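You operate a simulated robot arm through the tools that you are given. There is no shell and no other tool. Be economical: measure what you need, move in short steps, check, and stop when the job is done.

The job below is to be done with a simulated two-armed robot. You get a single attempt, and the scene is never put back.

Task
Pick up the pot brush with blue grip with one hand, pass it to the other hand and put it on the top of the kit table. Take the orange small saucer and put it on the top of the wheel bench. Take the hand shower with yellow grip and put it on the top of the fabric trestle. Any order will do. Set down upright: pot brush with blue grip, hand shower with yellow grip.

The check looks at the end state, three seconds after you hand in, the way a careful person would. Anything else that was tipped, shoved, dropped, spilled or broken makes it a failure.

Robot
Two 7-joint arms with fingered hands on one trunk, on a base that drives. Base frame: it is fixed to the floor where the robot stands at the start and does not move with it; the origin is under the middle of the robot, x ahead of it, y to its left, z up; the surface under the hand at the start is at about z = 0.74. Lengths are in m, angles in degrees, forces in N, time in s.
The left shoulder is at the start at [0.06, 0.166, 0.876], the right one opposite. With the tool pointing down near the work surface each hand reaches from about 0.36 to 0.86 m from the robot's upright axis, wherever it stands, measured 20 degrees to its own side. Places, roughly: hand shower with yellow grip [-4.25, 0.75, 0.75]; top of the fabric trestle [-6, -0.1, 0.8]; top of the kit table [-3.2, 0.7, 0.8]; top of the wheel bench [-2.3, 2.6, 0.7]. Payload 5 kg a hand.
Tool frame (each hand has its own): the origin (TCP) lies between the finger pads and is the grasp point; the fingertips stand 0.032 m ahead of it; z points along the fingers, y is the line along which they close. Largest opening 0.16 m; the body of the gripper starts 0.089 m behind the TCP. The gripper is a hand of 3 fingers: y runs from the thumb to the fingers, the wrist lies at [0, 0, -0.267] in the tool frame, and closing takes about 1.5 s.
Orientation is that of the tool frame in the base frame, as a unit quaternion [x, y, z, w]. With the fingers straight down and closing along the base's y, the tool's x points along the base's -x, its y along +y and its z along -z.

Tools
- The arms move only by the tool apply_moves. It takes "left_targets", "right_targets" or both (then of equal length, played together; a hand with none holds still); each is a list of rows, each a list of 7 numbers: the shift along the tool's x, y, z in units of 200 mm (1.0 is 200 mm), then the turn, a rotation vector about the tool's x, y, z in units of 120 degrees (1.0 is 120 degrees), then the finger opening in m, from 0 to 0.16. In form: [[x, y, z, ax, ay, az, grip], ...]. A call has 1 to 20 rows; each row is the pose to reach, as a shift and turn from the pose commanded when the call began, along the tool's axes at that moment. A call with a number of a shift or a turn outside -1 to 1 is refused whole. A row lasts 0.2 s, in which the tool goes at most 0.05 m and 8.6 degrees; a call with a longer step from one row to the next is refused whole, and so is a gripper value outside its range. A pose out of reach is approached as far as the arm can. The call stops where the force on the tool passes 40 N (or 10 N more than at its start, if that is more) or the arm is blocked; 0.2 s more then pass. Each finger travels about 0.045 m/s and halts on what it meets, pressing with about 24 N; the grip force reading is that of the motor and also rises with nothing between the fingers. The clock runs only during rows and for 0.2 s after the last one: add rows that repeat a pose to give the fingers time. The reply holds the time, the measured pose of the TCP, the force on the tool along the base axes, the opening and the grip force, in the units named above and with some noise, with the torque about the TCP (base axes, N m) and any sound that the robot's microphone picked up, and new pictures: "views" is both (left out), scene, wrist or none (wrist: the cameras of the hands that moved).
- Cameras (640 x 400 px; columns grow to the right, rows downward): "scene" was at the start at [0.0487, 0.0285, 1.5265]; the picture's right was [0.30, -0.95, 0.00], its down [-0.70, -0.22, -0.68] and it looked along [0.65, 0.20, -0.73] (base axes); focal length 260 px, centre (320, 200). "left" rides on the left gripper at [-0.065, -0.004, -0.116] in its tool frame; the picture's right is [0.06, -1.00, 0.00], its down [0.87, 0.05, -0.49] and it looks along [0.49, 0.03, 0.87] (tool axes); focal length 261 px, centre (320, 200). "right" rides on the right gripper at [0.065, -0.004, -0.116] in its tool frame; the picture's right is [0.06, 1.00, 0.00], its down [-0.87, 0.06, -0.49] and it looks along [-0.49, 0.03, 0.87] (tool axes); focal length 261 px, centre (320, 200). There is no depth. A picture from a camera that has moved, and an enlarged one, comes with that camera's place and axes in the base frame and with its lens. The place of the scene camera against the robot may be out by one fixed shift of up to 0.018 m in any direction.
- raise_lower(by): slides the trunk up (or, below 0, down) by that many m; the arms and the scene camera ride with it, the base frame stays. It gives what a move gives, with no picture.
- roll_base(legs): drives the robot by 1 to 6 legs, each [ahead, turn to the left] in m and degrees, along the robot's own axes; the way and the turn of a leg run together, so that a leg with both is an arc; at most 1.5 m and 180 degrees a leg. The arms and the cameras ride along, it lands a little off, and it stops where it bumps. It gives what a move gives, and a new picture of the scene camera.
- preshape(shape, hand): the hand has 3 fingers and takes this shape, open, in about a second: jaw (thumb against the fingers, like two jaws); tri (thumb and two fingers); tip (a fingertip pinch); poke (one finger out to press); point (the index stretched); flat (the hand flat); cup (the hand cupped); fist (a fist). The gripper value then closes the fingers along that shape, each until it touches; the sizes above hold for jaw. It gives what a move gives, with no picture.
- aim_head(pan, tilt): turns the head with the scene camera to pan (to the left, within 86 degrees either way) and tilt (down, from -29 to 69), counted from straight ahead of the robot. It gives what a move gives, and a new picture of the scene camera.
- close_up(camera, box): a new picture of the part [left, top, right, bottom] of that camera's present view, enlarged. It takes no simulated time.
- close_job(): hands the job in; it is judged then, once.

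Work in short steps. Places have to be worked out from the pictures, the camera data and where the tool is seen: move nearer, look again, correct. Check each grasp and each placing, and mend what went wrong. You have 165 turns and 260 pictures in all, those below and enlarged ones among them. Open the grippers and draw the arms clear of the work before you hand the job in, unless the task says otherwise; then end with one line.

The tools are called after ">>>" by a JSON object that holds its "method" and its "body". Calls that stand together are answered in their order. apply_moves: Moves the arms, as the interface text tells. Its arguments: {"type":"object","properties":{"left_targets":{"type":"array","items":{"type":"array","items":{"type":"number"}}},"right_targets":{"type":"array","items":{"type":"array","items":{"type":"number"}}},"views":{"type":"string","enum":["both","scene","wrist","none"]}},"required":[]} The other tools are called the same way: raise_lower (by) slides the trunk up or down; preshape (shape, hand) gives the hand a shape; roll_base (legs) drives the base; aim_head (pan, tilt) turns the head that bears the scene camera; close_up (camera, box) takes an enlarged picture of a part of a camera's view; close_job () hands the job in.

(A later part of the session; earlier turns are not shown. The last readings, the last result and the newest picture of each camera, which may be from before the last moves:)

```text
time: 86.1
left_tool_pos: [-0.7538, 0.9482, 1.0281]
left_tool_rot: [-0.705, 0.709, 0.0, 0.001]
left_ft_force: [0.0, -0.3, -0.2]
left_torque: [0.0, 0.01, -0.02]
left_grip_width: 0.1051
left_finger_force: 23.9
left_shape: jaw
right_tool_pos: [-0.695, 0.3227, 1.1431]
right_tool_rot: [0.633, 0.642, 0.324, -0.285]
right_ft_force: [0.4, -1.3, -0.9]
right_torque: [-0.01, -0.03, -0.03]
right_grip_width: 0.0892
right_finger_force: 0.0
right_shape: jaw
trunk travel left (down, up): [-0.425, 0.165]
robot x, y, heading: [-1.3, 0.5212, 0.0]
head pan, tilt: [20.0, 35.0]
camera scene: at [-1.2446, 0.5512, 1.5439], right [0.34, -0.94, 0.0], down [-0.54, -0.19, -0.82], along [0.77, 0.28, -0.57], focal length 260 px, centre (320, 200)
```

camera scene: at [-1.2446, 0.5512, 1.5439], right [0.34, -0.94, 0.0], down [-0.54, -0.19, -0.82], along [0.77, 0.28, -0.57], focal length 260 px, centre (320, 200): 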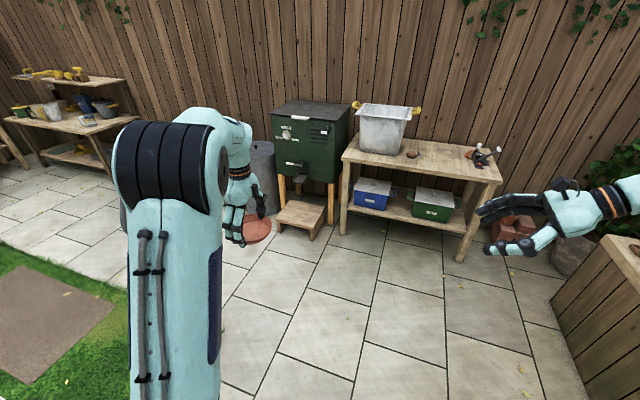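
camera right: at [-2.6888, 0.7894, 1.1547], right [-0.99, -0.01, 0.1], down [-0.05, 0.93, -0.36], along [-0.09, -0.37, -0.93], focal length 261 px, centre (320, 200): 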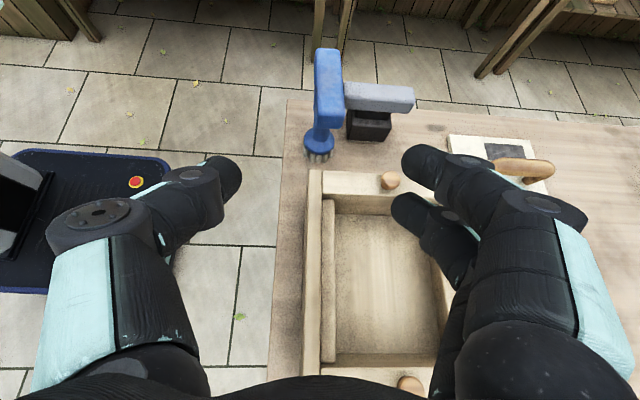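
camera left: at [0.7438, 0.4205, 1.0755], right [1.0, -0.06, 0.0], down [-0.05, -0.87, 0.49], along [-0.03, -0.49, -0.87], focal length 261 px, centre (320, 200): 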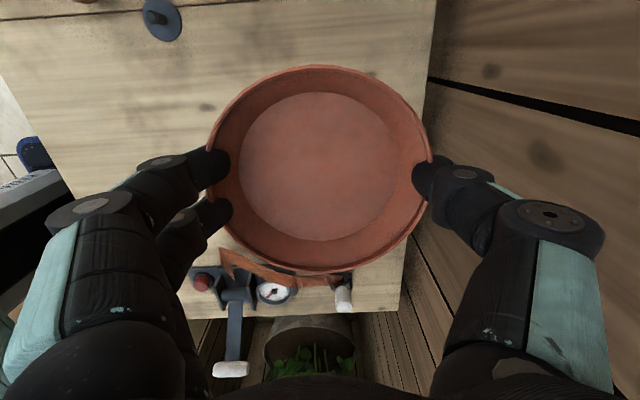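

The corridor beside the lawn looks clear. I drive to about (-0.4, 0.5) and turn left to face +y.

>>> {"method": "roll_base", "body": {"legs": [[0.9, 0], [0, 90]]}}

>>> {"method": "aim_head", "body": {"pan": 0, "tilt": 30}}

```text
time: 94.8
left_tool_pos: [-0.8265, 1.0663, 1.0292]
left_tool_rot: [1.0, -0.005, 0.0, 0.0]
left_ft_force: [0.9, 0.8, 0.0]
left_torque: [0.01, -0.01, 0.03]
left_grip_width: 0.1051
left_finger_force: 24.4
left_shape: jaw
right_tool_pos: [-0.1999, 1.1197, 1.1445]
right_tool_rot: [-0.004, 0.902, 0.028, -0.43]
right_ft_force: [0.3, 0.5, 0.4]
right_torque: [0.02, 0.01, 0.01]
right_grip_width: 0.0896
right_finger_force: 0.1
right_shape: jaw
trunk travel left (down, up): [-0.425, 0.165]
robot x, y, heading: [-0.3964, 0.5195, 89.5]
head pan, tilt: [20.0, 35.0]
camera scene: at [-0.4247, 0.5754, 1.5439], right [0.94, 0.33, 0.0], down [0.19, -0.54, -0.82], along [-0.27, 0.77, -0.57], focal length 260 px, centre (320, 200)
```

scene: 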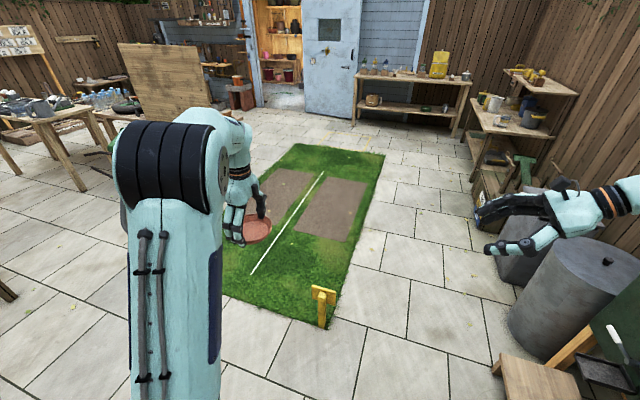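

```text
time: 95.6
left_tool_pos: [-0.8249, 1.0664, 1.0297]
left_tool_rot: [1.0, -0.005, -0.001, 0.0]
left_ft_force: [-0.7, -0.3, -0.1]
left_torque: [0.0, 0.01, 0.03]
left_grip_width: 0.1052
left_finger_force: 24.6
left_shape: jaw
right_tool_pos: [-0.2002, 1.1212, 1.1431]
right_tool_rot: [-0.004, 0.903, 0.028, -0.43]
right_ft_force: [-0.9, -0.3, 0.7]
right_torque: [-0.02, 0.01, -0.01]
right_grip_width: 0.0898
right_finger_force: 0.1
right_shape: jaw
trunk travel left (down, up): [-0.425, 0.165]
robot x, y, heading: [-0.3963, 0.5195, 89.7]
head pan, tilt: [0.0, 30.0]
camera scene: at [-0.3943, 0.5829, 1.5517], right [1.0, -0.01, 0.0], down [0.0, -0.5, -0.87], along [0.01, 0.87, -0.5], focal length 260 px, centre (320, 200)
```

scene: 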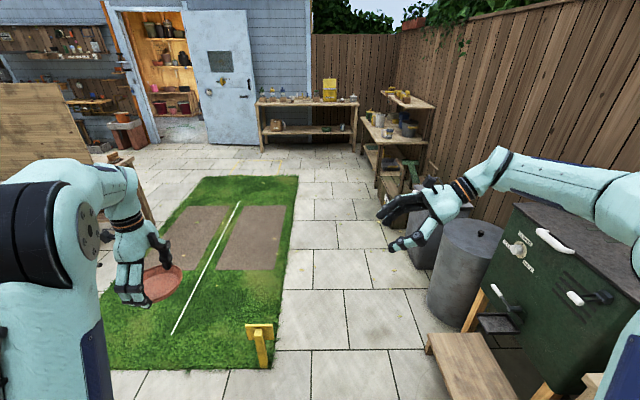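

Yellow peg at (-0.70, 1.40), stool's edge at x≈0.25; I aim for x≈-0.24 and drive past.

>>> {"method": "roll_base", "body": {"legs": [[0, -12], [0.8, 0], [0, 13], [1.2, 0]]}}

```text
time: 107.2
left_tool_pos: [-0.6706, 3.0426, 1.0296]
left_tool_rot: [1.0, 0.002, 0.0, -0.001]
left_ft_force: [0.0, 0.2, 0.4]
left_torque: [0.02, 0.02, 0.0]
left_grip_width: 0.1052
left_finger_force: 24.2
left_shape: jaw
right_tool_pos: [-0.045, 3.106, 1.1443]
right_tool_rot: [-0.011, 0.902, 0.024, -0.431]
right_ft_force: [0.3, -0.1, 0.6]
right_torque: [0.01, -0.02, -0.01]
right_grip_width: 0.0898
right_finger_force: 0.0
right_shape: jaw
trunk travel left (down, up): [-0.425, 0.165]
robot x, y, heading: [-0.232, 2.5006, 90.3]
head pan, tilt: [0.0, 30.0]
camera scene: at [-0.2313, 2.5648, 1.5517], right [1.0, 0.01, 0.0], down [0.0, -0.5, -0.87], along [-0.01, 0.87, -0.5], focal length 260 px, centre (320, 200)
```

scene: 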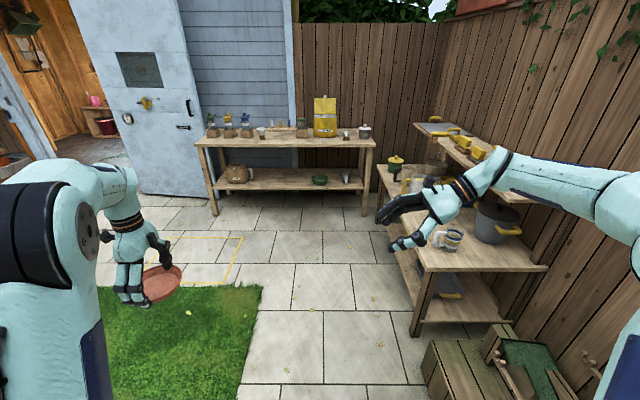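

Now I look to the left at the wheel bench's far side.

>>> {"method": "aim_head", "body": {"pan": 75, "tilt": 25}}

```text
time: 108.7
left_tool_pos: [-0.6704, 3.0406, 1.0289]
left_tool_rot: [1.0, 0.002, 0.0, 0.0]
left_ft_force: [0.8, 0.3, -1.2]
left_torque: [0.03, 0.03, -0.01]
left_grip_width: 0.1049
left_finger_force: 23.7
left_shape: jaw
right_tool_pos: [-0.045, 3.1063, 1.1449]
right_tool_rot: [-0.012, 0.902, 0.024, -0.43]
right_ft_force: [0.0, -0.1, -0.2]
right_torque: [0.05, -0.03, 0.02]
right_grip_width: 0.0898
right_finger_force: 0.0
right_shape: jaw
trunk travel left (down, up): [-0.425, 0.165]
robot x, y, heading: [-0.2375, 2.4993, 90.2]
head pan, tilt: [75.0, 25.0]
camera scene: at [-0.3198, 2.4973, 1.5597], right [0.25, 0.97, 0.0], down [0.41, -0.11, -0.91], along [-0.88, 0.23, -0.42], focal length 260 px, centre (320, 200)
```

scene: 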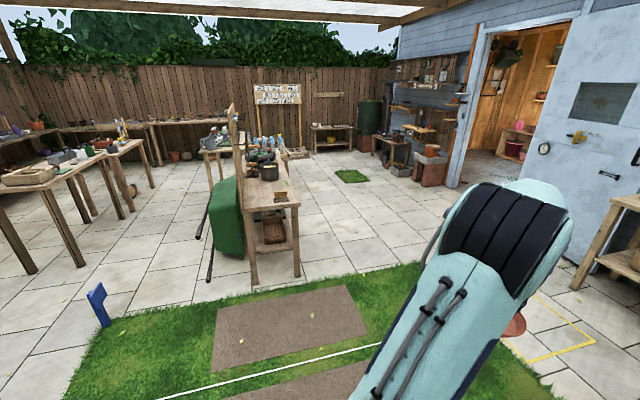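

>>> {"method": "close_up", "body": {"camera": "scene", "box": [190, 90, 350, 290]}}

```text
2.00 times, centred on (270, 190) of scene
camera zoom: at [-0.3198, 2.4973, 1.5597], right [0.25, 0.97, 0.0], down [0.41, -0.11, -0.91], along [-0.88, 0.23, -0.42], focal length 521 px, centre (420, 220)
```

zoom: 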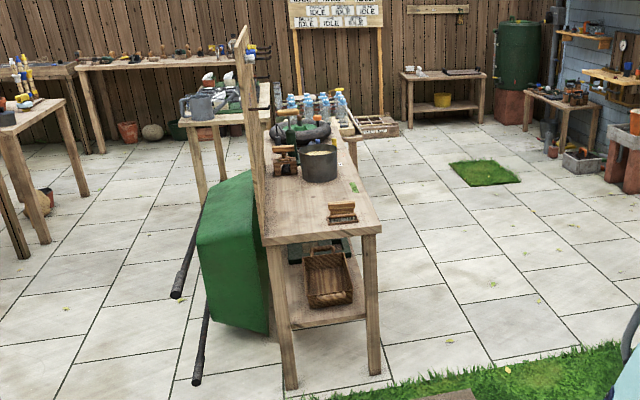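

Wheel bench: x from -2.03 westward, y 2.39–2.79, with free space around (-2.45, 2.6). I go north and arc left to reach its open side.

>>> {"method": "roll_base", "body": {"legs": [[0.4, 0], [0.785, 45], [0.785, 45]]}}

>>> {"method": "aim_head", "body": {"pan": 30, "tilt": 30}}

```text
time: 118.8
left_tool_pos: [-1.7818, 3.4555, 1.0283]
left_tool_rot: [0.708, 0.707, 0.0, 0.0]
left_ft_force: [0.4, 0.0, -0.5]
left_torque: [-0.02, -0.01, 0.0]
left_grip_width: 0.1052
left_finger_force: 23.7
left_shape: jaw
right_tool_pos: [-1.8446, 4.0807, 1.1433]
right_tool_rot: [0.644, -0.632, 0.286, 0.322]
right_ft_force: [0.0, -0.5, -0.5]
right_torque: [-0.03, 0.03, -0.02]
right_grip_width: 0.0895
right_finger_force: 0.0
right_shape: jaw
trunk travel left (down, up): [-0.425, 0.165]
robot x, y, heading: [-1.2376, 3.8909, 179.7]
head pan, tilt: [75.0, 25.0]
cut short: leg 3
camera scene: at [-1.2306, 3.8066, 1.5597], right [-0.97, 0.26, 0.0], down [0.11, 0.41, -0.91], along [-0.24, -0.88, -0.42], focal length 260 px, centre (320, 200)
```

scene: 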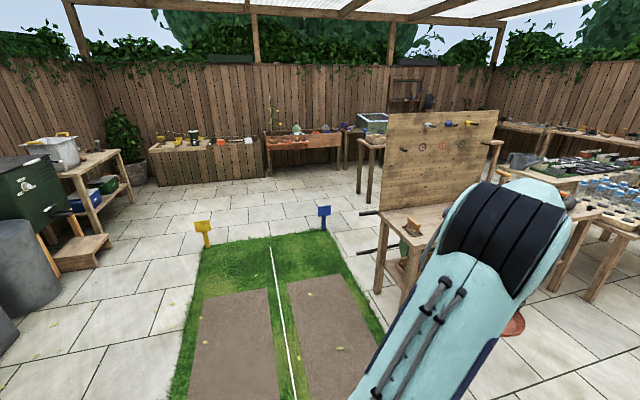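

```text
time: 119.9
left_tool_pos: [-1.782, 3.4553, 1.029]
left_tool_rot: [0.707, 0.707, -0.001, 0.0]
left_ft_force: [-0.2, -0.2, -1.1]
left_torque: [-0.03, -0.01, -0.02]
left_grip_width: 0.1048
left_finger_force: 23.7
left_shape: jaw
right_tool_pos: [-1.843, 4.083, 1.1442]
right_tool_rot: [0.644, -0.631, 0.287, 0.323]
right_ft_force: [-0.3, -0.3, -0.1]
right_torque: [0.01, 0.01, 0.0]
right_grip_width: 0.0897
right_finger_force: 0.1
right_shape: jaw
trunk travel left (down, up): [-0.425, 0.165]
robot x, y, heading: [-1.2368, 3.8908, 179.8]
head pan, tilt: [30.0, 30.0]
camera scene: at [-1.2845, 3.8507, 1.5517], right [-0.5, 0.87, 0.0], down [0.43, 0.25, -0.87], along [-0.75, -0.43, -0.5], focal length 260 px, centre (320, 200)
```

scene: 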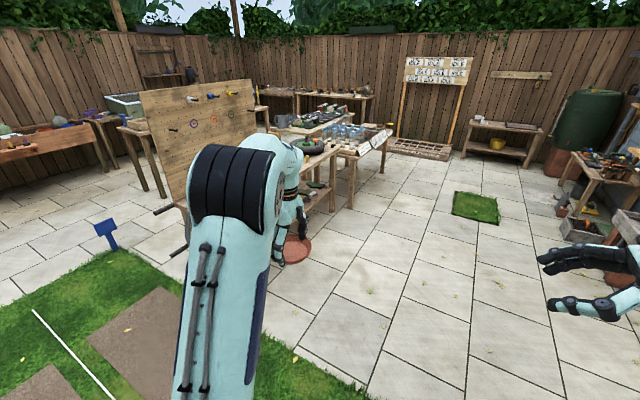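

Leg 3 was "cut short" though nearly complete; I check right/rear for any bump.

>>> {"method": "aim_head", "body": {"pan": -86, "tilt": 40}}

>>> {"method": "aim_head", "body": {"pan": 86, "tilt": 50}}

```text
time: 121.8
left_tool_pos: [-1.7825, 3.457, 1.0294]
left_tool_rot: [0.707, 0.707, 0.0, -0.001]
left_ft_force: [0.7, -0.2, 0.2]
left_torque: [0.02, -0.03, 0.0]
left_grip_width: 0.1049
left_finger_force: 23.6
left_shape: jaw
right_tool_pos: [-1.8442, 4.0813, 1.1443]
right_tool_rot: [0.645, -0.631, 0.286, 0.322]
right_ft_force: [0.4, -0.2, 1.0]
right_torque: [-0.01, 0.0, -0.03]
right_grip_width: 0.0893
right_finger_force: 0.1
right_shape: jaw
trunk travel left (down, up): [-0.425, 0.165]
robot x, y, heading: [-1.2412, 3.8924, 179.6]
head pan, tilt: [-85.9, 40.0]
camera scene: at [-1.2121, 3.9807, 1.5364], right [1.0, 0.07, 0.0], down [0.05, -0.64, -0.77], along [-0.05, 0.76, -0.64], focal length 260 px, centre (320, 200)
```

scene: 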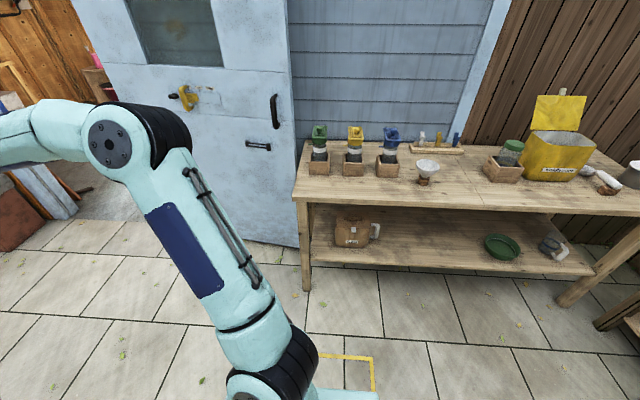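

```text
time: 124.4
left_tool_pos: [-1.7823, 3.4555, 1.0296]
left_tool_rot: [0.707, 0.707, -0.001, 0.0]
left_ft_force: [0.3, 0.4, -0.9]
left_torque: [0.01, -0.02, 0.01]
left_grip_width: 0.1048
left_finger_force: 24.0
left_shape: jaw
right_tool_pos: [-1.844, 4.0825, 1.1439]
right_tool_rot: [0.644, -0.632, 0.287, 0.323]
right_ft_force: [-0.7, -0.1, 0.6]
right_torque: [0.01, 0.02, 0.01]
right_grip_width: 0.0895
right_finger_force: 0.0
right_shape: jaw
trunk travel left (down, up): [-0.425, 0.165]
robot x, y, heading: [-1.2379, 3.8914, 179.8]
head pan, tilt: [85.9, 50.0]
camera scene: at [-1.2117, 3.8191, 1.5222], right [-1.0, 0.07, 0.0], down [0.06, 0.76, -0.64], along [-0.05, -0.64, -0.77], focal length 260 px, centre (320, 200)
```

scene: 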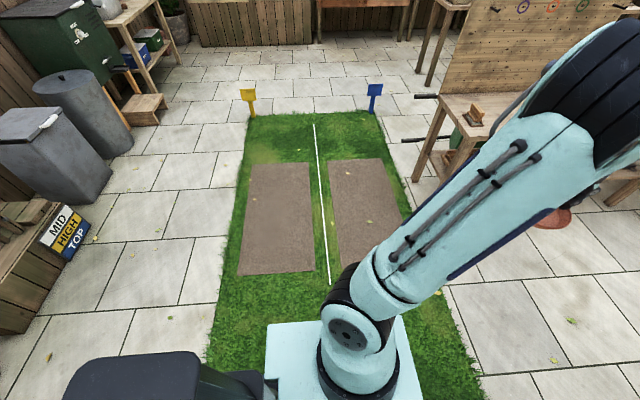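

Nothing was disturbed. I drive west 1.45 m and turn left to face the wheel bench.

>>> {"method": "roll_base", "body": {"legs": [[1.45, 0], [0, 90], [0.35, 0]]}}

>>> {"method": "aim_head", "body": {"pan": 10, "tilt": 40}}

```text
time: 137.5
left_tool_pos: [-2.2532, 2.9981, 1.0286]
left_tool_rot: [0.001, 1.0, 0.001, 0.0]
left_ft_force: [0.5, 0.3, 0.2]
left_torque: [0.01, 0.02, 0.0]
left_grip_width: 0.1047
left_finger_force: 24.2
left_shape: jaw
right_tool_pos: [-2.878, 2.9367, 1.1437]
right_tool_rot: [0.902, 0.009, 0.431, 0.025]
right_ft_force: [-0.1, -1.0, 0.3]
right_torque: [0.04, 0.0, 0.02]
right_grip_width: 0.0893
right_finger_force: 0.0
right_shape: jaw
trunk travel left (down, up): [-0.425, 0.165]
robot x, y, heading: [-2.6884, 3.5419, -89.9]
head pan, tilt: [85.9, 50.0]
camera scene: at [-2.6079, 3.5707, 1.5222], right [-0.07, -1.0, 0.0], down [-0.76, 0.06, -0.64], along [0.64, -0.05, -0.77], focal length 260 px, centre (320, 200)
```

scene: 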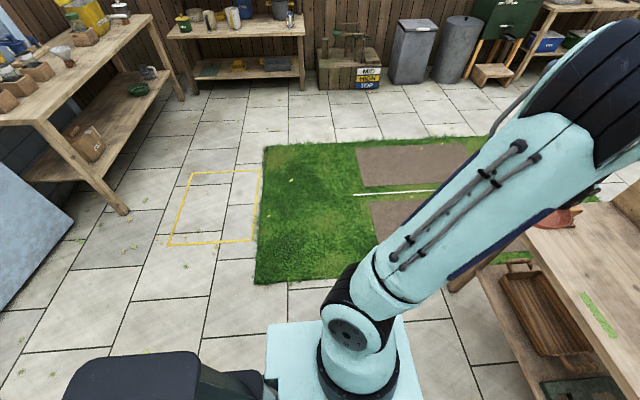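

```text
time: 138.9
left_tool_pos: [-2.2533, 2.998, 1.0304]
left_tool_rot: [0.001, 1.0, 0.001, 0.0]
left_ft_force: [0.1, -0.9, -0.1]
left_torque: [-0.02, 0.02, -0.01]
left_grip_width: 0.105
left_finger_force: 24.3
left_shape: jaw
right_tool_pos: [-2.8782, 2.9379, 1.1439]
right_tool_rot: [0.902, 0.009, 0.431, 0.026]
right_ft_force: [-0.6, -0.6, 0.4]
right_torque: [0.01, 0.02, 0.01]
right_grip_width: 0.0893
right_finger_force: 0.0
right_shape: jaw
trunk travel left (down, up): [-0.425, 0.165]
robot x, y, heading: [-2.6886, 3.5429, -90.3]
head pan, tilt: [10.0, 40.0]
camera scene: at [-2.6701, 3.4934, 1.5364], right [-0.99, -0.17, 0.0], down [-0.11, 0.63, -0.77], along [0.13, -0.75, -0.64], focal length 260 px, centre (320, 200)
```

scene: 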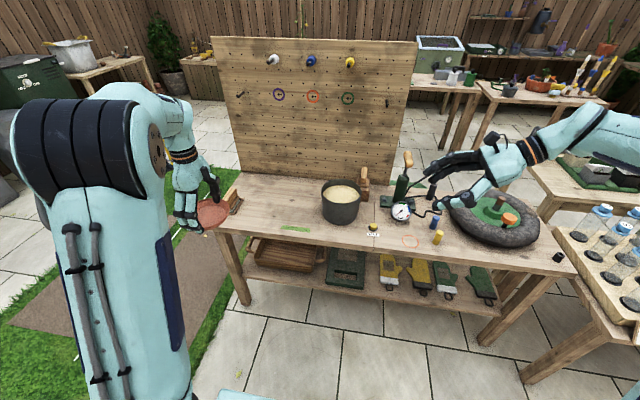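

Free space on the wheel bench is around (-2.315, 2.6). I pull the right hand back so it stays clear of the bench items, then drive 0.3 m closer.

>>> {"method": "apply_moves", "body": {"right_targets": [[0, -0.2, 0, 0, 0, 0, 0.09], [0, -0.4, 0, 0, 0, 0, 0.09], [0, -0.6, 0, 0, 0, 0, 0.09], [0, -0.8, 0, 0, 0, 0, 0.09], [0, -0.98, 0, 0, 0, 0, 0.09]], "views": "none"}}

>>> {"method": "roll_base", "body": {"legs": [[0.28, 0]]}}

```text
time: 140.1
left_tool_pos: [-2.2522, 2.9993, 1.03]
left_tool_rot: [0.001, 1.0, 0.0, 0.0]
left_ft_force: [0.6, -0.3, -0.7]
left_torque: [-0.01, 0.01, 0.01]
left_grip_width: 0.1047
left_finger_force: 24.0
left_shape: jaw
right_tool_pos: [-2.8762, 3.1337, 1.1326]
right_tool_rot: [0.902, 0.01, 0.431, 0.026]
right_ft_force: [0.3, 0.1, 0.8]
right_torque: [0.01, 0.02, -0.05]
right_grip_width: 0.0897
right_finger_force: 0.1
right_shape: jaw
trunk travel left (down, up): [-0.425, 0.165]
robot x, y, heading: [-2.6867, 3.5402, -90.1]
head pan, tilt: [10.0, 40.0]
```

```text
time: 142.1
left_tool_pos: [-2.2524, 2.719, 1.0286]
left_tool_rot: [0.001, 1.0, 0.0, 0.0]
left_ft_force: [-0.7, -0.3, -0.1]
left_torque: [0.03, 0.03, 0.03]
left_grip_width: 0.1049
left_finger_force: 23.9
left_shape: jaw
right_tool_pos: [-2.8777, 2.8522, 1.1326]
right_tool_rot: [0.902, 0.009, 0.43, 0.025]
right_ft_force: [0.7, -0.7, -0.5]
right_torque: [0.01, 0.01, 0.03]
right_grip_width: 0.0896
right_finger_force: 0.0
right_shape: jaw
trunk travel left (down, up): [-0.425, 0.165]
robot x, y, heading: [-2.6867, 3.2587, -90.0]
head pan, tilt: [10.0, 40.0]
camera scene: at [-2.6707, 3.2127, 1.5363], right [-0.99, -0.17, 0.0], down [-0.11, 0.63, -0.77], along [0.13, -0.75, -0.64], focal length 260 px, centre (320, 200)
```

scene: 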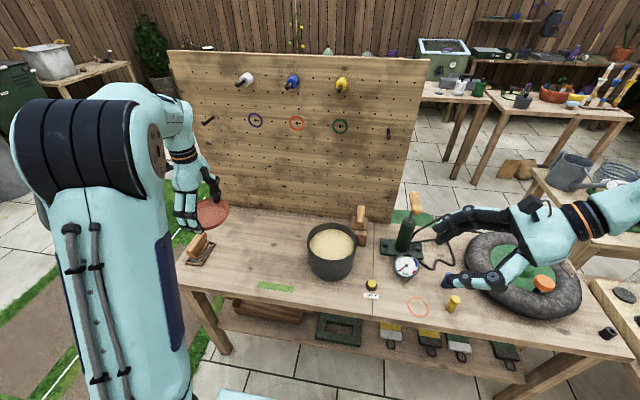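

The mid-point between the scraper and the pot is about (-2.30, 2.60). I move the saucer over it and lower 12 cm.

>>> {"method": "apply_moves", "body": {"left_targets": [[0.06, -0.15, 0, 0, 0, 0, 0.09], [0.12, -0.3, 0, 0, 0, 0, 0.09], [0.18, -0.45, 0, 0, 0, 0, 0.09], [0.24, -0.595, 0.05, 0, 0, 0, 0.09], [0.24, -0.595, 0.2, 0, 0, 0, 0.09], [0.24, -0.595, 0.4, 0, 0, 0, 0.09], [0.24, -0.595, 0.6, 0, 0, 0, 0.09], [0.24, -0.595, 0.6, 0, 0, 0, 0.09]], "views": "both"}}

>>> {"method": "close_up", "body": {"camera": "scene", "box": [170, 160, 350, 300]}}

```text
time: 143.9
left_tool_pos: [-2.3012, 2.6011, 0.9091]
left_tool_rot: [0.002, 1.0, 0.0, 0.0]
left_ft_force: [-0.3, -0.3, 0.1]
left_torque: [-0.03, 0.01, -0.02]
left_grip_width: 0.1046
left_finger_force: 24.3
left_shape: jaw
right_tool_pos: [-2.8759, 2.8538, 1.1335]
right_tool_rot: [0.902, 0.009, 0.43, 0.026]
right_ft_force: [-0.6, 0.5, 0.7]
right_torque: [-0.03, 0.0, -0.02]
right_grip_width: 0.0895
right_finger_force: 0.1
right_shape: jaw
trunk travel left (down, up): [-0.425, 0.165]
robot x, y, heading: [-2.6864, 3.2635, -90.0]
head pan, tilt: [10.0, 40.0]
camera scene: at [-2.6708, 3.2139, 1.5364], right [-0.99, -0.17, 0.0], down [-0.11, 0.63, -0.77], along [0.13, -0.75, -0.64], focal length 260 px, centre (320, 200)
camera left: at [-2.2352, 2.5969, 1.0241], right [-0.06, -1.0, 0.0], down [-0.87, 0.06, 0.49], along [-0.49, 0.03, -0.87], focal length 261 px, centre (320, 200)
```

scene: 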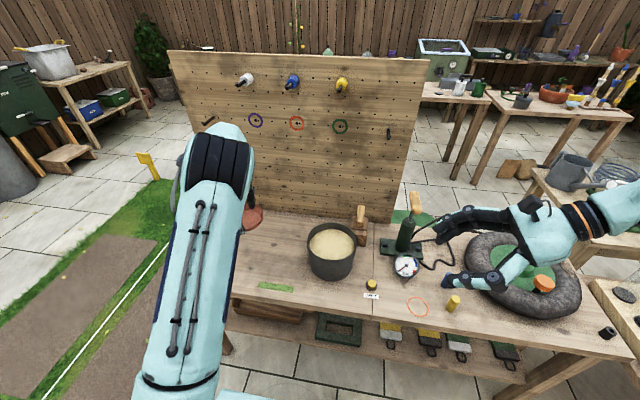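
left: 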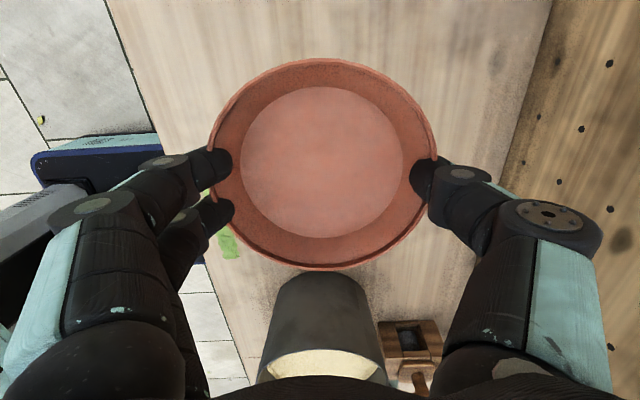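

```text
2.86 times, centred on (260, 230) of scene
camera zoom: at [-2.6708, 3.2139, 1.5364], right [-0.99, -0.17, 0.0], down [-0.11, 0.63, -0.77], along [0.13, -0.75, -0.64], focal length 744 px, centre (491, 114)
```

zoom: 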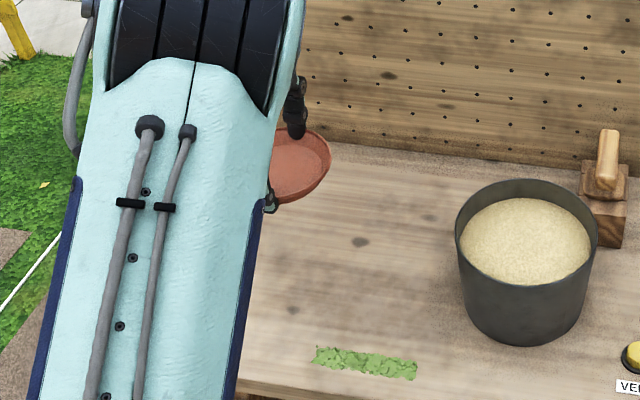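

Clear all round. I lower to z≈0.765 first.

>>> {"method": "apply_moves", "body": {"left_targets": [[0, 0, 0.15, 0, 0, 0, 0.09], [0, 0, 0.3, 0, 0, 0, 0.09], [0, 0, 0.45, 0, 0, 0, 0.09], [0, 0, 0.55, 0, 0, 0, 0.09], [0, 0, 0.64, 0, 0, 0, 0.09], [0, 0, 0.72, 0, 0, 0, 0.09]], "views": "wrist"}}

>>> {"method": "close_up", "body": {"camera": "scene", "box": [170, 160, 350, 300]}}

```text
time: 145.3
left_tool_pos: [-2.3021, 2.5998, 0.7647]
left_tool_rot: [0.001, 1.0, 0.0, -0.001]
left_ft_force: [0.1, -0.7, 0.5]
left_torque: [0.02, 0.02, -0.05]
left_grip_width: 0.1043
left_finger_force: 23.7
left_shape: jaw
right_tool_pos: [-2.8767, 2.8519, 1.1316]
right_tool_rot: [0.902, 0.009, 0.43, 0.025]
right_ft_force: [-0.5, 0.1, -0.8]
right_torque: [-0.03, -0.01, 0.03]
right_grip_width: 0.0896
right_finger_force: 0.0
right_shape: jaw
trunk travel left (down, up): [-0.425, 0.165]
robot x, y, heading: [-2.6887, 3.2643, -90.0]
head pan, tilt: [10.0, 40.0]
camera left: at [-2.236, 2.5966, 0.8796], right [-0.06, -1.0, 0.0], down [-0.87, 0.06, 0.49], along [-0.49, 0.03, -0.87], focal length 261 px, centre (320, 200)
```

left: 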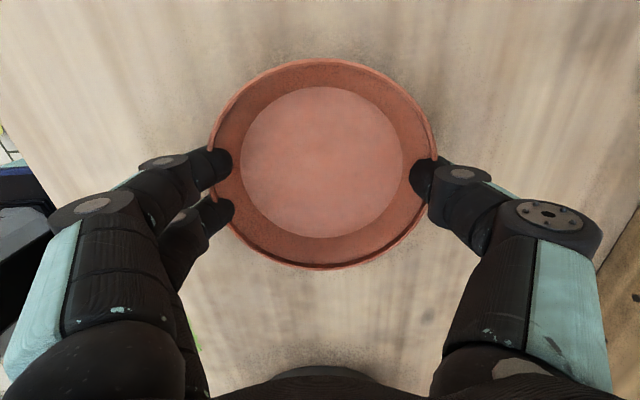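

```text
2.86 times, centred on (260, 230) of scene
camera zoom: at [-2.6708, 3.2135, 1.5364], right [-0.99, -0.17, 0.0], down [-0.11, 0.63, -0.77], along [0.13, -0.75, -0.64], focal length 744 px, centre (491, 114)
```

zoom: 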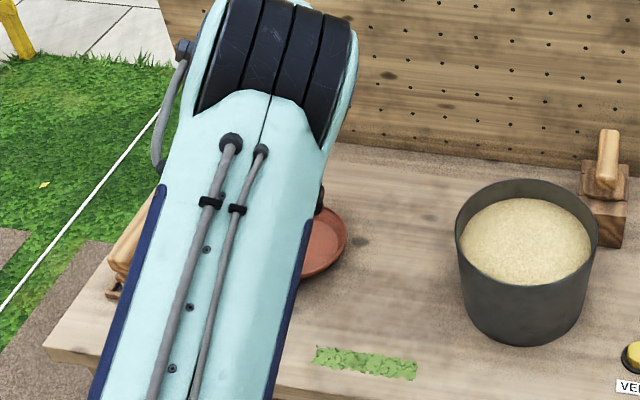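

Almost down; I lower in 4 mm steps until contact.

>>> {"method": "apply_moves", "body": {"left_targets": [[0, 0, 0.02, 0, 0, 0, 0.09], [0, 0, 0.04, 0, 0, 0, 0.09], [0, 0, 0.06, 0, 0, 0, 0.09], [0, 0, 0.08, 0, 0, 0, 0.09]], "views": "none"}}

```text
time: 146.3
left_tool_pos: [-2.3025, 2.6003, 0.7524]
left_tool_rot: [0.001, 1.0, -0.002, 0.0]
left_ft_force: [-1.0, 1.6, 31.5]
left_torque: [2.05, 0.11, 0.1]
left_grip_width: 0.1022
left_finger_force: 23.5
left_shape: jaw
right_tool_pos: [-2.8776, 2.8553, 1.1341]
right_tool_rot: [0.901, 0.009, 0.432, 0.026]
right_ft_force: [0.9, -0.1, -0.4]
right_torque: [0.0, 0.02, 0.0]
right_grip_width: 0.0894
right_finger_force: 0.0
right_shape: jaw
trunk travel left (down, up): [-0.425, 0.165]
robot x, y, heading: [-2.6889, 3.265, -90.2]
head pan, tilt: [10.0, 40.0]
```

Contact (31 N). I ease up 3 mm and open the hand, then lift straight up.

>>> {"method": "apply_moves", "body": {"left_targets": [[0, 0, -0.02, 0, 0, 0, 0.1], [0, 0, -0.02, 0, 0, 0, 0.11], [0, 0, -0.02, 0, 0, 0, 0.12], [0, 0, -0.02, 0, 0, 0, 0.13], [0, 0, -0.02, 0, 0, 0, 0.14], [0, 0, -0.02, 0, 0, 0, 0.15], [0, 0, -0.02, 0, 0, 0, 0.16], [0, 0, -0.02, 0, 0, 0, 0.16], [0, 0, -0.02, 0, 0, 0, 0.16]], "views": "wrist"}}

```text
time: 148.3
left_tool_pos: [-2.3024, 2.6, 0.754]
left_tool_rot: [0.0, 1.0, 0.0, 0.001]
left_ft_force: [-0.6, 0.2, 0.0]
left_torque: [-0.02, -0.04, -0.01]
left_grip_width: 0.1598
left_finger_force: 0.0
left_shape: jaw
right_tool_pos: [-2.878, 2.8544, 1.1334]
right_tool_rot: [0.902, 0.009, 0.431, 0.026]
right_ft_force: [0.9, -0.6, 0.1]
right_torque: [-0.01, 0.02, -0.02]
right_grip_width: 0.0898
right_finger_force: 0.0
right_shape: jaw
trunk travel left (down, up): [-0.425, 0.165]
robot x, y, heading: [-2.6889, 3.2662, -90.1]
head pan, tilt: [10.0, 40.0]
camera left: at [-2.2365, 2.5965, 0.8684], right [-0.06, -1.0, 0.0], down [-0.87, 0.06, 0.49], along [-0.49, 0.03, -0.87], focal length 261 px, centre (320, 200)
```

left: 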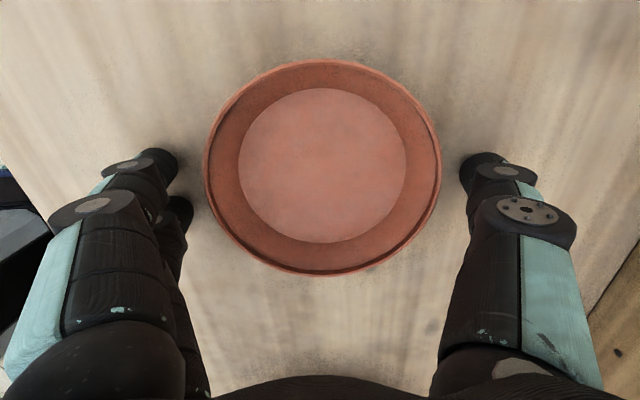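

The saucer is released and sits flat. I lift the hand straight up.

>>> {"method": "apply_moves", "body": {"left_targets": [[0, 0, -0.1, 0, 0, 0, 0.16], [0, 0, -0.3, 0, 0, 0, 0.16], [0, 0, -0.5, 0, 0, 0, 0.16], [0, 0, -0.7, 0, 0, 0, 0.16], [0, 0, -0.9, 0, 0, 0, 0.16], [0, 0, -1.0, 0, 0, 0, 0.16]], "views": "none"}}

>>> {"method": "apply_moves", "body": {"left_targets": [[0, 0.2, -0.2, 0, 0, 0, 0.16], [0, 0.4, -0.3, 0, 0, 0, 0.16], [0, 0.6, -0.4, 0, 0, 0, 0.16], [0, 0.8, -0.4, 0, 0, 0, 0.16], [0, 1.0, -0.4, 0, 0, 0, 0.16]], "views": "scene"}}

```text
time: 149.7
left_tool_pos: [-2.3019, 2.5995, 0.9539]
left_tool_rot: [0.001, 1.0, 0.0, 0.0]
left_ft_force: [0.3, -1.0, 0.0]
left_torque: [-0.01, 0.0, 0.02]
left_grip_width: 0.1598
left_finger_force: 0.0
left_shape: jaw
right_tool_pos: [-2.8763, 2.8542, 1.1325]
right_tool_rot: [0.902, 0.009, 0.43, 0.025]
right_ft_force: [0.4, -0.3, 0.2]
right_torque: [0.0, 0.03, -0.02]
right_grip_width: 0.0898
right_finger_force: 0.0
right_shape: jaw
trunk travel left (down, up): [-0.425, 0.165]
robot x, y, heading: [-2.6841, 3.2594, -90.1]
head pan, tilt: [10.0, 40.0]
```

```text
refused: row 1 steps farther than a row can; nothing moved
```

I retract with smaller steps.

>>> {"method": "apply_moves", "body": {"left_targets": [[0, 0.15, -0.1, 0, 0, 0, 0.16], [0, 0.35, -0.2, 0, 0, 0, 0.16], [0, 0.55, -0.3, 0, 0, 0, 0.16], [0, 0.75, -0.4, 0, 0, 0, 0.16], [0, 0.95, -0.4, 0, 0, 0, 0.16]], "views": "scene"}}

```text
time: 150.9
left_tool_pos: [-2.3004, 2.7898, 1.0335]
left_tool_rot: [0.001, 1.0, 0.0, -0.001]
left_ft_force: [-0.2, -0.6, 0.1]
left_torque: [-0.03, 0.0, -0.01]
left_grip_width: 0.1598
left_finger_force: 0.1
left_shape: jaw
right_tool_pos: [-2.8776, 2.8535, 1.1338]
right_tool_rot: [0.902, 0.009, 0.431, 0.026]
right_ft_force: [-0.5, 1.0, 0.1]
right_torque: [0.02, -0.04, 0.0]
right_grip_width: 0.0893
right_finger_force: 0.1
right_shape: jaw
trunk travel left (down, up): [-0.425, 0.165]
robot x, y, heading: [-2.688, 3.2631, -90.2]
head pan, tilt: [10.0, 40.0]
camera scene: at [-2.6711, 3.2143, 1.5364], right [-0.99, -0.17, 0.0], down [-0.11, 0.63, -0.77], along [0.13, -0.75, -0.64], focal length 260 px, centre (320, 200)
```

scene: 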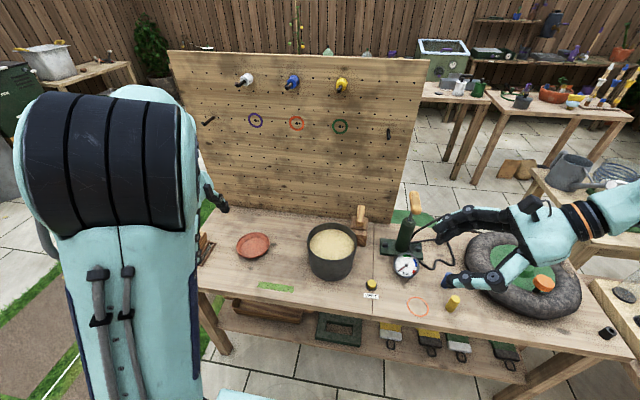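

Saucer placed. Now I zoom toward the second table beyond, where the hand shower should be.

>>> {"method": "close_up", "body": {"camera": "scene", "box": [440, 50, 640, 175]}}

>>> {"method": "aim_head", "body": {"pan": -50, "tilt": 22}}

```text
3.20 times, centred on (540, 112) of scene
camera zoom: at [-2.6711, 3.2143, 1.5364], right [-0.99, -0.17, 0.0], down [-0.11, 0.63, -0.77], along [0.13, -0.75, -0.64], focal length 833 px, centre (-384, 480)
```

zoom: 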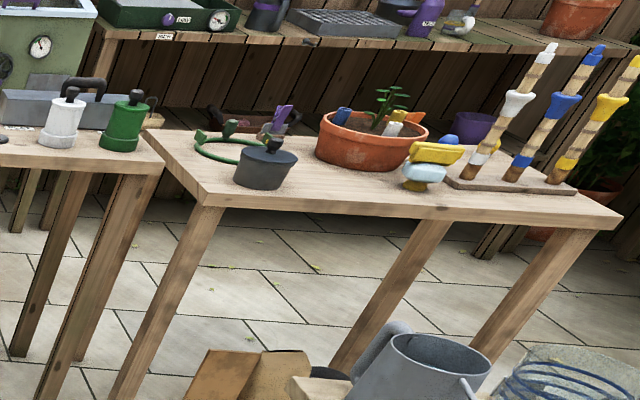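

```text
time: 152.2
left_tool_pos: [-2.3016, 2.7883, 1.0334]
left_tool_rot: [0.0, 1.0, 0.0, 0.0]
left_ft_force: [-0.1, -1.2, 0.4]
left_torque: [0.01, 0.01, 0.01]
left_grip_width: 0.1599
left_finger_force: 0.0
left_shape: jaw
right_tool_pos: [-2.8773, 2.8524, 1.1328]
right_tool_rot: [0.902, 0.009, 0.43, 0.025]
right_ft_force: [0.1, -0.3, 0.1]
right_torque: [0.0, 0.02, 0.03]
right_grip_width: 0.0896
right_finger_force: 0.0
right_shape: jaw
trunk travel left (down, up): [-0.425, 0.165]
robot x, y, heading: [-2.6854, 3.2635, -90.1]
head pan, tilt: [-50.0, 22.0]
camera scene: at [-2.7565, 3.238, 1.5645], right [-0.64, 0.77, 0.0], down [0.29, 0.24, -0.93], along [-0.71, -0.59, -0.37], focal length 260 px, centre (320, 200)
```

scene: 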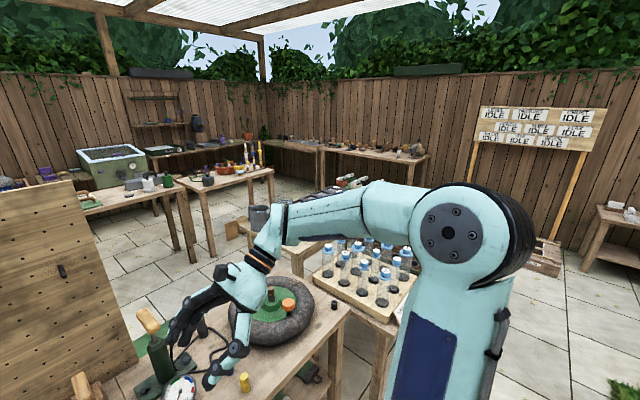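

The yellow-gripped hand shower stands around (-4.3, 0.78) on the second table. I'll retrace the route around the lawn to the southern corridor: first back off, turn, and arc back.

>>> {"method": "roll_base", "body": {"legs": [[-0.62, 0], [0, 90], [1.45, 0], [0.785, -45], [0.785, -45]]}}

>>> {"method": "aim_head", "body": {"pan": 0, "tilt": 35}}

```text
time: 174.1
left_tool_pos: [0.1798, 2.4392, 1.032]
left_tool_rot: [-0.009, 1.0, 0.001, 0.0]
left_ft_force: [-0.7, -0.3, -0.8]
left_torque: [-0.01, 0.01, 0.01]
left_grip_width: 0.1599
left_finger_force: 0.2
left_shape: jaw
right_tool_pos: [-0.3994, 2.4912, 1.1326]
right_tool_rot: [0.903, 0.018, 0.43, 0.021]
right_ft_force: [-0.3, 1.2, 0.0]
right_torque: [0.02, -0.03, 0.0]
right_grip_width: 0.0896
right_finger_force: 0.1
right_shape: jaw
trunk travel left (down, up): [-0.425, 0.165]
robot x, y, heading: [-0.2151, 2.9051, -88.7]
head pan, tilt: [-50.0, 22.0]
camera scene: at [-0.2847, 2.8793, 1.5645], right [-0.66, 0.75, 0.0], down [0.28, 0.25, -0.93], along [-0.7, -0.61, -0.38], focal length 260 px, centre (320, 200)
```

scene: 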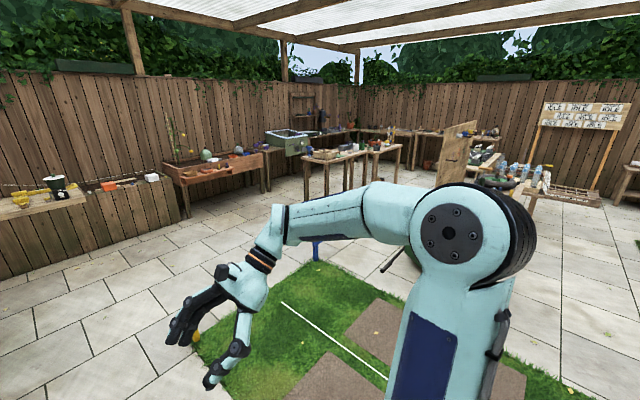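

```text
time: 175.3
left_tool_pos: [0.1802, 2.4398, 1.0331]
left_tool_rot: [-0.009, 1.0, 0.0, 0.0]
left_ft_force: [-0.4, -1.3, -0.3]
left_torque: [0.03, 0.0, 0.02]
left_grip_width: 0.1598
left_finger_force: 0.0
left_shape: jaw
right_tool_pos: [-0.3982, 2.4928, 1.1326]
right_tool_rot: [0.902, 0.017, 0.431, 0.022]
right_ft_force: [0.4, 0.3, -0.2]
right_torque: [0.0, -0.04, 0.03]
right_grip_width: 0.0896
right_finger_force: 0.0
right_shape: jaw
trunk travel left (down, up): [-0.425, 0.165]
robot x, y, heading: [-0.2121, 2.9055, -88.5]
head pan, tilt: [0.0, 35.0]
camera scene: at [-0.2128, 2.8528, 1.544], right [-1.0, -0.02, 0.0], down [-0.01, 0.57, -0.82], along [0.02, -0.82, -0.57], focal length 260 px, centre (320, 200)
```

scene: 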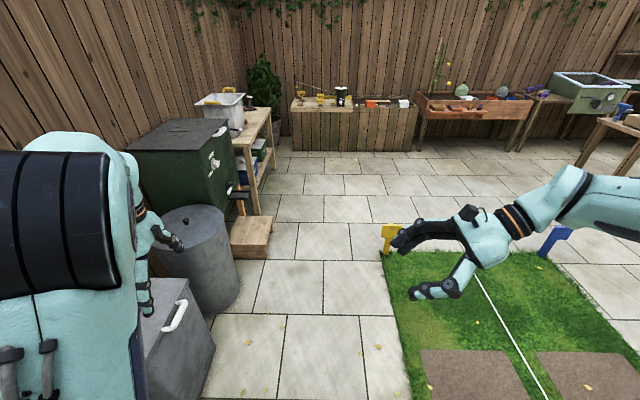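

I tuck the left arm inward and up to keep it clear of the composter, then drive south.

>>> {"method": "apply_moves", "body": {"left_targets": [[0.15, 0, -0.08, 0, 0, 0, 0.15], [0.3, 0, -0.16, 0, 0, 0, 0.14], [0.45, 0, -0.24, 0, 0, 0, 0.12], [0.6, 0, -0.32, 0, 0, 0, 0.1], [0.75, 0, -0.4, 0, 0, 0, 0.1], [0.9, 0, -0.5, 0, 0, 0, 0.1]], "views": "scene"}}

```text
time: 176.7
left_tool_pos: [-0.0024, 2.4375, 1.1322]
left_tool_rot: [-0.009, 1.0, 0.0, 0.001]
left_ft_force: [0.4, 0.0, 0.1]
left_torque: [-0.01, -0.02, 0.0]
left_grip_width: 0.1003
left_finger_force: 0.1
left_shape: jaw
right_tool_pos: [-0.3985, 2.4931, 1.1332]
right_tool_rot: [0.902, 0.018, 0.431, 0.021]
right_ft_force: [0.2, -0.7, -0.6]
right_torque: [0.03, -0.03, 0.04]
right_grip_width: 0.0897
right_finger_force: 0.0
right_shape: jaw
trunk travel left (down, up): [-0.425, 0.165]
robot x, y, heading: [-0.2181, 2.9075, -88.9]
head pan, tilt: [0.0, 35.0]
camera scene: at [-0.2135, 2.853, 1.5439], right [-1.0, -0.02, 0.0], down [-0.01, 0.57, -0.82], along [0.02, -0.82, -0.57], focal length 260 px, centre (320, 200)
```

scene: 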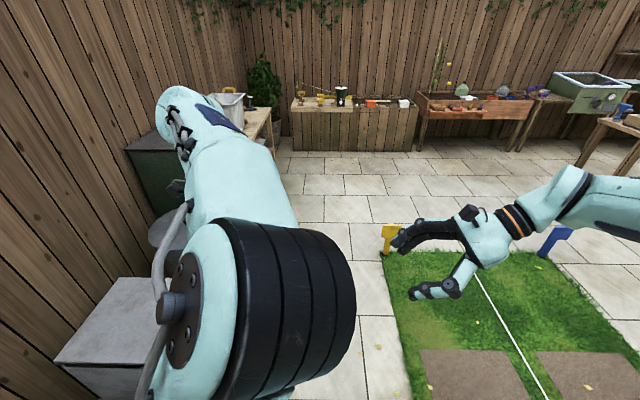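

The arm is compact and high. I drive south past the lawn, then west along the corridor.

>>> {"method": "roll_base", "body": {"legs": [[0.8, -2], [0.8, 0], [0, -11], [0.8, 0], [0, -78], [0.9, 0]]}}

>>> {"method": "aim_head", "body": {"pan": 0, "tilt": 25}}

```text
time: 197.3
left_tool_pos: [-1.7746, 0.3471, 1.1329]
left_tool_rot: [0.715, 0.699, 0.0, 0.0]
left_ft_force: [0.5, -0.7, -0.1]
left_torque: [0.02, 0.0, 0.0]
left_grip_width: 0.1005
left_finger_force: 0.1
left_shape: jaw
right_tool_pos: [-1.7005, 0.7421, 1.1328]
right_tool_rot: [-0.638, 0.638, -0.283, -0.325]
right_ft_force: [-0.9, -0.1, 0.8]
right_torque: [0.03, -0.02, -0.02]
right_grip_width: 0.0897
right_finger_force: 0.0
right_shape: jaw
trunk travel left (down, up): [-0.425, 0.165]
robot x, y, heading: [-1.2962, 0.5414, 179.0]
head pan, tilt: [0.0, 35.0]
camera scene: at [-1.3519, 0.5496, 1.5439], right [0.02, 1.0, 0.0], down [0.57, -0.01, -0.82], along [-0.82, 0.02, -0.57], focal length 260 px, centre (320, 200)
```

scene: 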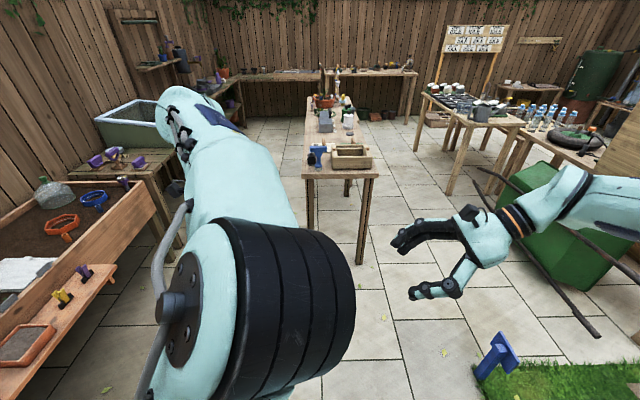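

```text
time: 198.0
left_tool_pos: [-1.7741, 0.3468, 1.132]
left_tool_rot: [0.716, 0.698, 0.0, 0.0]
left_ft_force: [0.8, -0.4, -0.3]
left_torque: [-0.01, 0.02, 0.02]
left_grip_width: 0.1004
left_finger_force: 0.0
left_shape: jaw
right_tool_pos: [-1.7016, 0.7427, 1.1333]
right_tool_rot: [0.638, -0.638, 0.283, 0.325]
right_ft_force: [-0.2, -0.7, 0.0]
right_torque: [-0.02, -0.04, -0.02]
right_grip_width: 0.0898
right_finger_force: 0.0
right_shape: jaw
trunk travel left (down, up): [-0.425, 0.165]
robot x, y, heading: [-1.292, 0.5396, 179.0]
head pan, tilt: [0.0, 25.0]
camera scene: at [-1.3556, 0.5497, 1.5596], right [0.02, 1.0, 0.0], down [0.42, -0.01, -0.91], along [-0.91, 0.02, -0.42], focal length 260 px, centre (320, 200)
```

scene: 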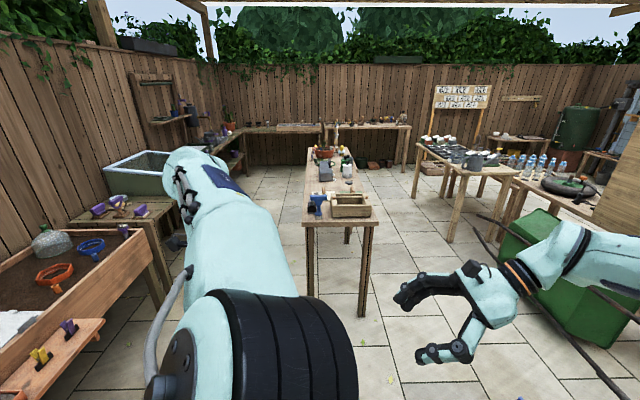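

I go into the southern corridor beside the kit table (y≈0.07), heading west.

>>> {"method": "roll_base", "body": {"legs": [[0, 19], [1.4, 0], [0, -18.5], [0.55, 0]]}}

>>> {"method": "aim_head", "body": {"pan": -25, "tilt": 25}}

```text
time: 209.9
left_tool_pos: [-3.6635, -0.0895, 1.1322]
left_tool_rot: [0.712, 0.702, 0.0, 0.0]
left_ft_force: [-0.5, -0.3, -0.3]
left_torque: [-0.01, -0.04, -0.03]
left_grip_width: 0.1003
left_finger_force: 0.0
left_shape: jaw
right_tool_pos: [-3.5951, 0.3054, 1.1327]
right_tool_rot: [0.641, -0.636, 0.285, 0.323]
right_ft_force: [-0.2, 0.0, 0.1]
right_torque: [-0.02, -0.01, 0.06]
right_grip_width: 0.0897
right_finger_force: 0.0
right_shape: jaw
trunk travel left (down, up): [-0.425, 0.165]
robot x, y, heading: [-3.1855, 0.1124, 179.2]
head pan, tilt: [0.0, 25.0]
camera scene: at [-3.2479, 0.1166, 1.5597], right [0.01, 1.0, 0.0], down [0.42, -0.01, -0.91], along [-0.91, 0.01, -0.42], focal length 260 px, centre (320, 200)
```

scene: 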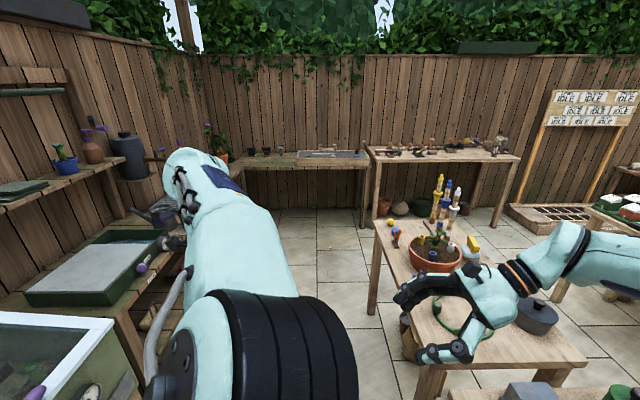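

```text
time: 210.8
left_tool_pos: [-3.6649, -0.09, 1.1326]
left_tool_rot: [0.712, 0.702, 0.0, 0.0]
left_ft_force: [0.5, -0.5, 0.5]
left_torque: [0.01, -0.01, 0.03]
left_grip_width: 0.1005
left_finger_force: 0.1
left_shape: jaw
right_tool_pos: [-3.5937, 0.3066, 1.1328]
right_tool_rot: [0.641, -0.636, 0.284, 0.324]
right_ft_force: [0.0, 0.0, 0.1]
right_torque: [0.0, -0.01, -0.02]
right_grip_width: 0.0895
right_finger_force: 0.3
right_shape: jaw
trunk travel left (down, up): [-0.425, 0.165]
robot x, y, heading: [-3.1876, 0.1095, 179.3]
head pan, tilt: [-25.0, 25.0]
camera scene: at [-3.2381, 0.1554, 1.5597], right [0.43, 0.9, 0.0], down [0.38, -0.18, -0.91], along [-0.82, 0.39, -0.42], focal length 260 px, centre (320, 200)
```

scene: 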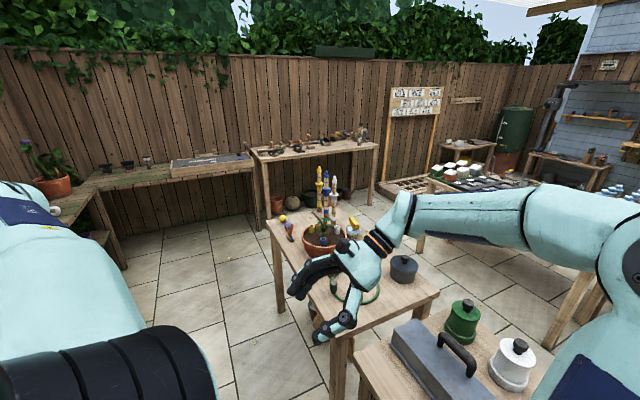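

>>> {"method": "close_up", "body": {"camera": "scene", "box": [260, 150, 440, 300]}}

>>> {"method": "close_up", "body": {"camera": "scene", "box": [70, 130, 400, 220]}}

```text
2.67 times, centred on (350, 225) of scene
camera zoom: at [-3.2381, 0.1554, 1.5597], right [0.43, 0.9, 0.0], down [0.38, -0.18, -0.91], along [-0.82, 0.39, -0.42], focal length 694 px, centre (240, 133)
```

zoom: 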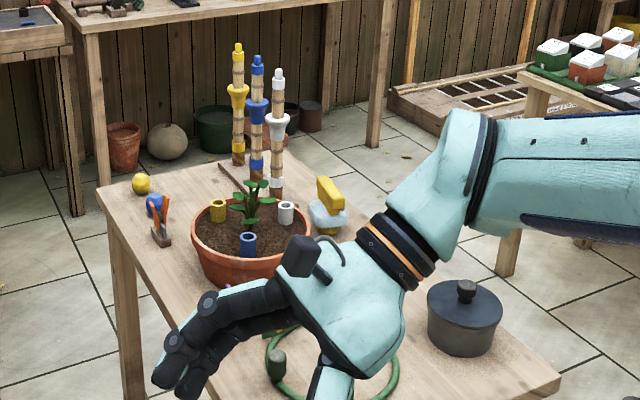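

```text
1.94 times, centred on (235, 175) of scene
camera zoom: at [-3.2381, 0.1554, 1.5597], right [0.43, 0.9, 0.0], down [0.38, -0.18, -0.91], along [-0.82, 0.39, -0.42], focal length 505 px, centre (485, 248)
```

zoom: 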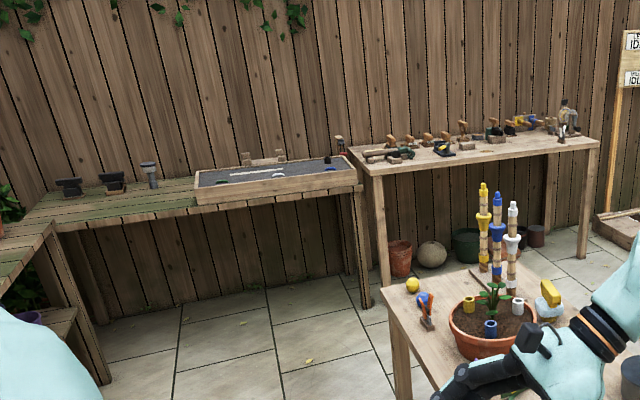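

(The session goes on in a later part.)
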